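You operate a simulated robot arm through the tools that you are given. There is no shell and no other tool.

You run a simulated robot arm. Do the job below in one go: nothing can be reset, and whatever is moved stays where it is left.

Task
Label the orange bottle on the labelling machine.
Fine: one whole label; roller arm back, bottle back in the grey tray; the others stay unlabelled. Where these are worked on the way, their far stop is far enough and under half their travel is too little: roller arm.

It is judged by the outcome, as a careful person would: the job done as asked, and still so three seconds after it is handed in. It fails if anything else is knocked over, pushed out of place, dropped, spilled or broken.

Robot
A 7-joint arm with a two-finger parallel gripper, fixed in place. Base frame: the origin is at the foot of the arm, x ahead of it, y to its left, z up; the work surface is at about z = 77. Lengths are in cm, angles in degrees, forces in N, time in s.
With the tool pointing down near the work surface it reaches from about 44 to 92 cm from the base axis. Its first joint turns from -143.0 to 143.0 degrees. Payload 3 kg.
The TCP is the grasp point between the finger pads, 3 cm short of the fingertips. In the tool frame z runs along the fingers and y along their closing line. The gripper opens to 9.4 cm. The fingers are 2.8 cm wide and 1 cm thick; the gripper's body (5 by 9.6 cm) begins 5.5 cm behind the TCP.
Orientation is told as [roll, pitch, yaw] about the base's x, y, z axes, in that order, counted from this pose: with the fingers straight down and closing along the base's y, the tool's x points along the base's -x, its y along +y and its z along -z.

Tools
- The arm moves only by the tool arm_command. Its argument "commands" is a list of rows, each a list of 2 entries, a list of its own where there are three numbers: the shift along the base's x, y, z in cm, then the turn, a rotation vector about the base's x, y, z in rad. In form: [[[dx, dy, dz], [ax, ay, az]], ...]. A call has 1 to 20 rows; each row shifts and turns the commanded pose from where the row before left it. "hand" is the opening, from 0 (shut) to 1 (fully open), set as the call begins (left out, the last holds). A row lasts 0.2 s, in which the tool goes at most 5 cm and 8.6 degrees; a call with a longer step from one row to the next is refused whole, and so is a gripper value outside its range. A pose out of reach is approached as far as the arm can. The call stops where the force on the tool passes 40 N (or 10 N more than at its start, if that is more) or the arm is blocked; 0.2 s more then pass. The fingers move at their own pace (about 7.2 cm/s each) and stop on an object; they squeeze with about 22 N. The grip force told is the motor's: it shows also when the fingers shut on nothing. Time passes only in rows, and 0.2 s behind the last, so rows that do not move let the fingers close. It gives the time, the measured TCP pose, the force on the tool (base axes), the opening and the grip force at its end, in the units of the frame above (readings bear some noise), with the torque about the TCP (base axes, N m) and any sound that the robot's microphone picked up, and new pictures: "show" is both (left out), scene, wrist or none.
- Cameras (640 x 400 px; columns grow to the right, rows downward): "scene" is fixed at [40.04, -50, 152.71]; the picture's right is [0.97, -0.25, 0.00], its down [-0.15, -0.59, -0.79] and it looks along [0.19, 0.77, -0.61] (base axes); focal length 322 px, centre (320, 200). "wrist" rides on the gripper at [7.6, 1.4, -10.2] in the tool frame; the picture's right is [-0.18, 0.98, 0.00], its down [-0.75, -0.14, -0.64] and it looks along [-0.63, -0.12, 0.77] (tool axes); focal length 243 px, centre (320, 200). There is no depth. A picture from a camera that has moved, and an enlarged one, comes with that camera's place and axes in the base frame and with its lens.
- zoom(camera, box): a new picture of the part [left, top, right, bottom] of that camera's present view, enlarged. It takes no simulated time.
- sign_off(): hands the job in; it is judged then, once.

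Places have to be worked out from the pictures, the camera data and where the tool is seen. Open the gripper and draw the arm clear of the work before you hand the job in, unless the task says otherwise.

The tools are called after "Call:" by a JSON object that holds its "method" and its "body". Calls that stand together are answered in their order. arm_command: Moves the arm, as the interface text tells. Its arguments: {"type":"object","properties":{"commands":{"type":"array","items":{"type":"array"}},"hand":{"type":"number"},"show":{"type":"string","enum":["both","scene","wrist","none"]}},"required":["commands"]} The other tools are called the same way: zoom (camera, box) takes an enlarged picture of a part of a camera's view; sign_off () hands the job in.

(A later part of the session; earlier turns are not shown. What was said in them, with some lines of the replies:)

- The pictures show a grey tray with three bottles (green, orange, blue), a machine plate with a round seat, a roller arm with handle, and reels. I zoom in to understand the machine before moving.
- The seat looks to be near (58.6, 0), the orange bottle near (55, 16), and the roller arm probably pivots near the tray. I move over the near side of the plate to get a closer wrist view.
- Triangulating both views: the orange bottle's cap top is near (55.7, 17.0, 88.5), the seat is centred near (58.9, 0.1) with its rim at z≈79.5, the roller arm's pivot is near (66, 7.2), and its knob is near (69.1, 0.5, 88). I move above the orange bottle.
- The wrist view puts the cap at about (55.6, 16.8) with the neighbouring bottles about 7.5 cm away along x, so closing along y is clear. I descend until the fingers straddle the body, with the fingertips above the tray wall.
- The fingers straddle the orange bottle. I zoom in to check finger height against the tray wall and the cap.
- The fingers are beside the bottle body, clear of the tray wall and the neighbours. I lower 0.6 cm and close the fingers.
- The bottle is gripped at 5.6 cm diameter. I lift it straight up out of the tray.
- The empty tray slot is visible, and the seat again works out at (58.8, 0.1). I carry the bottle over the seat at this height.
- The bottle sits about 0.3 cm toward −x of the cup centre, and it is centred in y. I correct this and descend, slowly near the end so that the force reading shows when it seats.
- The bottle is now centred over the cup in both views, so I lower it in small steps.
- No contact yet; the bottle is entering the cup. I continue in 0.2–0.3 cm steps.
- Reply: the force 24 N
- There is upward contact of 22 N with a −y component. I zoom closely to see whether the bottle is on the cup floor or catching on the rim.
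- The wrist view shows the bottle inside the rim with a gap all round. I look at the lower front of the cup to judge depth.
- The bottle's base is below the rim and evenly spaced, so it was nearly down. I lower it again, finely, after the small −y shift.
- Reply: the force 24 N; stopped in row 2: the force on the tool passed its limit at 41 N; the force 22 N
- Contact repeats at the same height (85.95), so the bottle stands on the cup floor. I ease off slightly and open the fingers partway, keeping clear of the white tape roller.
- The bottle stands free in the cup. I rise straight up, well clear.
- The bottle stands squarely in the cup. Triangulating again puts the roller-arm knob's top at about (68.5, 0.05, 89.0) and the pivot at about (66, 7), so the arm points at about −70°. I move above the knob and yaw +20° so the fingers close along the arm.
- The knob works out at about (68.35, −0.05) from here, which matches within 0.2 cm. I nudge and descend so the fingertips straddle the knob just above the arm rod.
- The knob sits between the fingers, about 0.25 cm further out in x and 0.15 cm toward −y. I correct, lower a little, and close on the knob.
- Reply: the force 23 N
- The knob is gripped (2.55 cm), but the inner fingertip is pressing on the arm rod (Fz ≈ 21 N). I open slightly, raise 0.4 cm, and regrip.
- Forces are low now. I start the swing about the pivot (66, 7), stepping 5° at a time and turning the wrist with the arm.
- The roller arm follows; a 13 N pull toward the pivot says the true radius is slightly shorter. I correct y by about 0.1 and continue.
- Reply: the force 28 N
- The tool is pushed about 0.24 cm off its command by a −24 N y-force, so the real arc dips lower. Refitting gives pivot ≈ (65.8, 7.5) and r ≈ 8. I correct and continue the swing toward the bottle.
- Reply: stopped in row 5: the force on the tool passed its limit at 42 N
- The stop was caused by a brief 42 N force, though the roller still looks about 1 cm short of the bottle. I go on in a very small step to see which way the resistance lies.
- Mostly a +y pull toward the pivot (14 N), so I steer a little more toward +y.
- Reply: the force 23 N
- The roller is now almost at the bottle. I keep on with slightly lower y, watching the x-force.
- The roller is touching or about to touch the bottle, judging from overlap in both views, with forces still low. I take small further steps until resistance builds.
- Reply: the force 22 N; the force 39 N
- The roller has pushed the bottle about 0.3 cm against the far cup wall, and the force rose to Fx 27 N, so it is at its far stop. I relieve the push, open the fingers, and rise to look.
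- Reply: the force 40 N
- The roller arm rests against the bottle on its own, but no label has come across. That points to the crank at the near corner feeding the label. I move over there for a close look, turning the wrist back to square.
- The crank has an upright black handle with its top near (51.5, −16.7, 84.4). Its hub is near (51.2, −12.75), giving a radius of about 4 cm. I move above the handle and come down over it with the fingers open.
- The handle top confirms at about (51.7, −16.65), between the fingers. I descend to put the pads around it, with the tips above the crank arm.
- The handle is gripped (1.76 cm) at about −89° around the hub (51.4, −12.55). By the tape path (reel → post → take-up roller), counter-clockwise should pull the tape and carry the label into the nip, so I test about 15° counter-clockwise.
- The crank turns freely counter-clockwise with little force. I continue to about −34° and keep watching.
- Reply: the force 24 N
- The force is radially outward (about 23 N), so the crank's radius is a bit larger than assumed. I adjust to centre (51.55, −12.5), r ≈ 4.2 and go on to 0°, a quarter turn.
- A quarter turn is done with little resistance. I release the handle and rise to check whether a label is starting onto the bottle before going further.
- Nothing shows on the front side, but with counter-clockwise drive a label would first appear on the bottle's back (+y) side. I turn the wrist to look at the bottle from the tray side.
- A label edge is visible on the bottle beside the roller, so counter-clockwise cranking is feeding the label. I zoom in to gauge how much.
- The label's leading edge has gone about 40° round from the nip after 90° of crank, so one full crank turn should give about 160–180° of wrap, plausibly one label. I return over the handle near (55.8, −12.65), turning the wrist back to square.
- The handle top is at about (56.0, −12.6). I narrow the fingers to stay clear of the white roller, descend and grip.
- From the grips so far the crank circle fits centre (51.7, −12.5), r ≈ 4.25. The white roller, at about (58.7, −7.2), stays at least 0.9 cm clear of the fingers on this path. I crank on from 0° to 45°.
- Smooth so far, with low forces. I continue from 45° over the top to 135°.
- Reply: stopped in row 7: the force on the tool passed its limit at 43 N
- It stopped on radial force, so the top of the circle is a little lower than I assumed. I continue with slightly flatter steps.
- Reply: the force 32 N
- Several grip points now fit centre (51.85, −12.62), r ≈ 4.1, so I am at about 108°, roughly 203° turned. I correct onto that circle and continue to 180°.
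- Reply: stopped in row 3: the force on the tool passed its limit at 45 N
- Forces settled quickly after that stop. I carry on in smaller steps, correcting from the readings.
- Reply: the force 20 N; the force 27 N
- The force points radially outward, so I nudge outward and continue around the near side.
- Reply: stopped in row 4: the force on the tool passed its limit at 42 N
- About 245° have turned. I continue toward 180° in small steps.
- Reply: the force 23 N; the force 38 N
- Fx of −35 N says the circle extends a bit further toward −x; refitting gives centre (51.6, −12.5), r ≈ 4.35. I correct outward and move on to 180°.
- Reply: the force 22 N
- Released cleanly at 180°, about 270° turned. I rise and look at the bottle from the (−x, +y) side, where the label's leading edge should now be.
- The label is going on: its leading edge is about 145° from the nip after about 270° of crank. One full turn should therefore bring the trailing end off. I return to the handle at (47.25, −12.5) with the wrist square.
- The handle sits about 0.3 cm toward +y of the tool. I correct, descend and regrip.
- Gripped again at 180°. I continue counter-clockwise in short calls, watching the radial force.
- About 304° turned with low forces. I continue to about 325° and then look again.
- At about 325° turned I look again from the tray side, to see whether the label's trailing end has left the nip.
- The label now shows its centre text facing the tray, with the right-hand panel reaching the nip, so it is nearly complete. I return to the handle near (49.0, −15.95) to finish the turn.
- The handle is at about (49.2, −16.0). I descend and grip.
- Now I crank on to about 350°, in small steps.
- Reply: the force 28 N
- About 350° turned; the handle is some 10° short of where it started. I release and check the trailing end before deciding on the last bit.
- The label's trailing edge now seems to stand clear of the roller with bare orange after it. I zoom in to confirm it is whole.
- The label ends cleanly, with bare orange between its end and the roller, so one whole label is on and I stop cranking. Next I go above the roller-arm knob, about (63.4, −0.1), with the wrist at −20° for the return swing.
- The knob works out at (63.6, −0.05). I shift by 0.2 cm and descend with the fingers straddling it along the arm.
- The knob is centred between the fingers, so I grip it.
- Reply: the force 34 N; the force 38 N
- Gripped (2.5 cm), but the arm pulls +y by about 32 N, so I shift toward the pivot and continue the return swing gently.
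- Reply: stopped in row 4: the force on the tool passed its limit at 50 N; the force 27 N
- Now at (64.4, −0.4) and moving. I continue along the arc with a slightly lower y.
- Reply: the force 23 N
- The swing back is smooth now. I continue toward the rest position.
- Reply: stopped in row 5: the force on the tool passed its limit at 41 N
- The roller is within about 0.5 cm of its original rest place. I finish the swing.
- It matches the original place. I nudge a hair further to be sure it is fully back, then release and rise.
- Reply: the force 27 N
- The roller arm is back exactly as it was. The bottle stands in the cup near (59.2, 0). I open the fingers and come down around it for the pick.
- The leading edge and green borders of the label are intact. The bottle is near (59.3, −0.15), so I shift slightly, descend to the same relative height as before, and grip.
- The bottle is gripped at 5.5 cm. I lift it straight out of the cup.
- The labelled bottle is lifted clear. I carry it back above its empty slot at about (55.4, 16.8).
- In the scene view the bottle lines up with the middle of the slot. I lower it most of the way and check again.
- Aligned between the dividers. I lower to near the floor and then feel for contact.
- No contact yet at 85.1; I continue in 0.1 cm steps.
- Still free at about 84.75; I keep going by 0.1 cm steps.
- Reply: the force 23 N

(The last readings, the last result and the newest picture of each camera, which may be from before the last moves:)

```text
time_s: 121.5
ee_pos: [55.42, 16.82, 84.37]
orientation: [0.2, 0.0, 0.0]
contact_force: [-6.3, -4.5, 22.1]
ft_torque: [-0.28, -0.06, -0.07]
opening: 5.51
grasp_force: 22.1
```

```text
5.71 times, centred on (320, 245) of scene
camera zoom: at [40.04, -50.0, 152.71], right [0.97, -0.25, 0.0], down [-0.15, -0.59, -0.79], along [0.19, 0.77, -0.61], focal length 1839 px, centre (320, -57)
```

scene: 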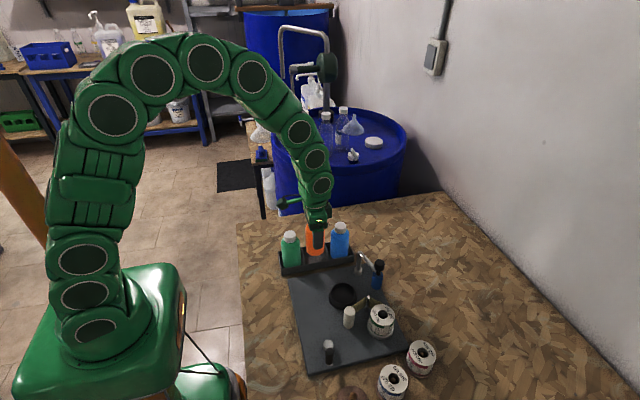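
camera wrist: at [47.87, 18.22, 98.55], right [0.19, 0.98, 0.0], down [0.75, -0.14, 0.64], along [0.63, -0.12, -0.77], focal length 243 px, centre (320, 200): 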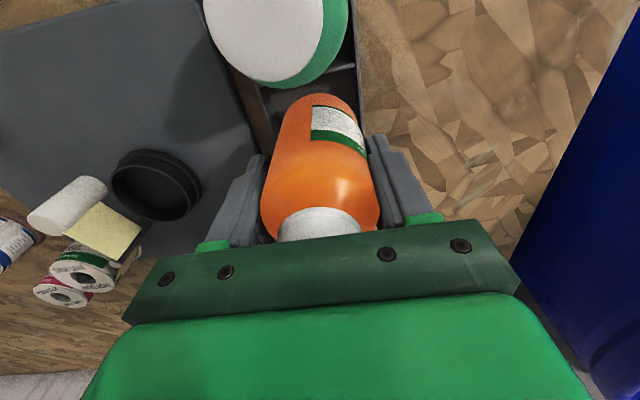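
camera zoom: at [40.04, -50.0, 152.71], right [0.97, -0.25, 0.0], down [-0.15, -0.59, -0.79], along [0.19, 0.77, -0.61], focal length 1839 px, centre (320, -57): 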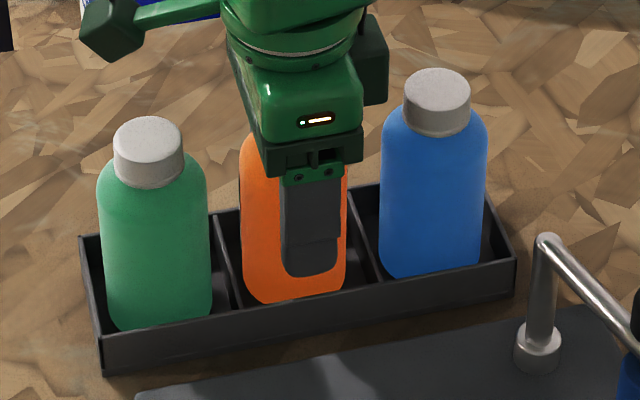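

Floor contact (Fz 22 N), and the bottle sits in its slot as at the start. I relieve the force, open the fingers, and rise straight up.

Call:
{"method": "arm_command", "body": {"commands": [[[0, 0, 0.12], [0, 0, 0]], [[0, 0, 0], [0, 0, 0]]], "show": "none"}}

Call:
{"method": "arm_command", "body": {"commands": [[[0, 0, 0], [0, 0, 0]], [[0, 0, 0], [0, 0, 0]], [[0, 0, 0], [0, 0, 0]]], "hand": 0.95, "show": "none"}}

Call:
{"method": "arm_command", "body": {"commands": [[[0, 0, 1], [0, 0, 0]], [[0, 0, 2], [0, 0, 0]], [[0, 0, 4], [0, 0, 0]], [[0, 0, 4], [0, 0, 0]], [[0, 0, 4], [0, 0, 0]], [[0, 0, 4], [0, 0, 0]], [[-2, -3, 3], [0, 0, 0]], [[-3, -3, 0], [0, 0, 0]], [[-2, -4, 0], [0, 0, 0]], [[0, 0, 0], [0, 0, 0]]]}}

Call:
{"method": "zoom", "body": {"camera": "scene", "box": [260, 210, 450, 400]}}

Call:
{"method": "zoom", "body": {"camera": "wrist", "box": [300, 0, 540, 180]}}

```text
time_s: 122.1
ee_pos: [55.59, 16.74, 84.43]
orientation: [0.1, 0.0, -0.1]
contact_force: [-0.2, -0.3, -2.6]
ft_torque: [0.0, -0.03, -0.01]
opening: 5.52
grasp_force: 21.8
```

```text
time_s: 122.9
ee_pos: [55.56, 16.81, 84.52]
orientation: [0.1, -0.1, -0.1]
contact_force: [-0.2, 0.2, 0.1]
ft_torque: [0.02, -0.01, 0.02]
opening: 8.94
grasp_force: 0.1
```

```text
time_s: 125.1
ee_pos: [48.33, 6.66, 106.69]
orientation: [0.1, 0.0, 0.0]
contact_force: [0.4, -0.3, -0.4]
ft_torque: [0.01, 0.0, 0.0]
opening: 8.93
grasp_force: 0.1
camera wrist: at [40.81, 8.07, 117.0], right [0.19, 0.98, 0.0], down [0.75, -0.14, 0.64], along [0.63, -0.12, -0.77], focal length 243 px, centre (320, 200)
```

scene: 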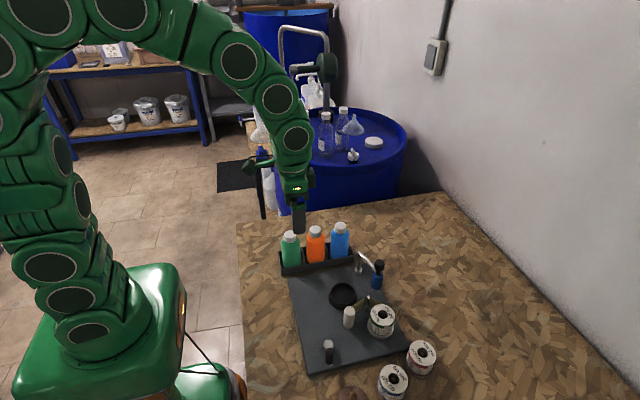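
wrist: 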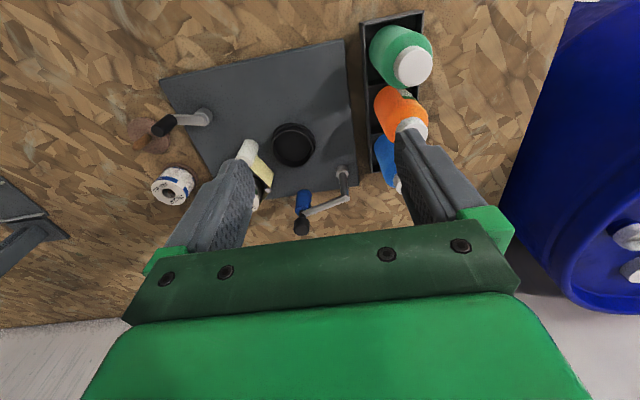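

```text
2.11 times, centred on (355, 305) of scene
camera zoom: at [40.04, -50.0, 152.71], right [0.97, -0.25, 0.0], down [-0.15, -0.59, -0.79], along [0.19, 0.77, -0.61], focal length 678 px, centre (246, -21)
```

zoom: 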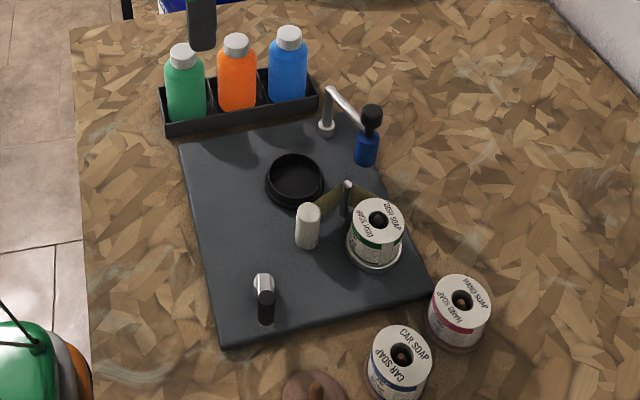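

```text
2.22 times, centred on (420, 90) of wrist
camera zoom: at [40.81, 8.07, 117.0], right [0.19, 0.98, 0.0], down [0.75, -0.14, 0.64], along [0.63, -0.12, -0.77], focal length 539 px, centre (98, 444)
```

zoom: 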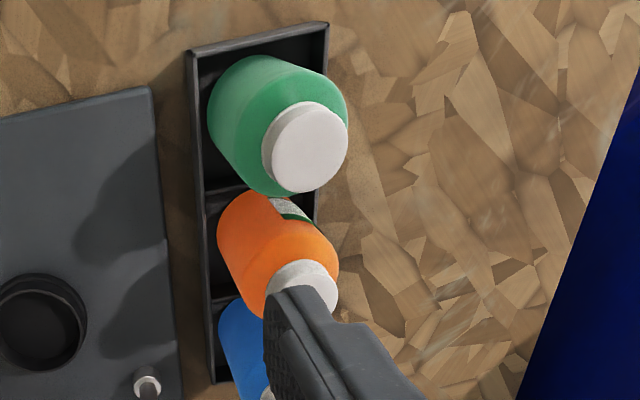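

The orange bottle is back upright in its slot with the label on it. Green and blue are untouched and unlabelled, the roller arm is back at rest, the reels are where they were, and the gripper is open and clear. I hand the job in.

Call:
{"method": "sign_off", "body": {}}

```text
The job is handed in.
```

The orange bottle has one whole label on it and is back upright in its slot in the grey tray. I've handed the job in.

- **Label:** I set the bottle in the cup, swung the roller arm in to its far stop, and turned the corner crank about 350° counter-clockwise. I stopped once the label's end was clear of the roller, with bare orange after it. No second label had started.
- **Roller arm:** it is back at its rest position and matches the starting picture.
- **Everything else:** the green and blue bottles are unlabelled and still in their slots. The reels are where they were, and nothing was knocked or dropped.
- **Crank:** it sits about 10° short of where it started. I left it there rather than risk feeding a second label.

The gripper is open and the arm is clear of the work.
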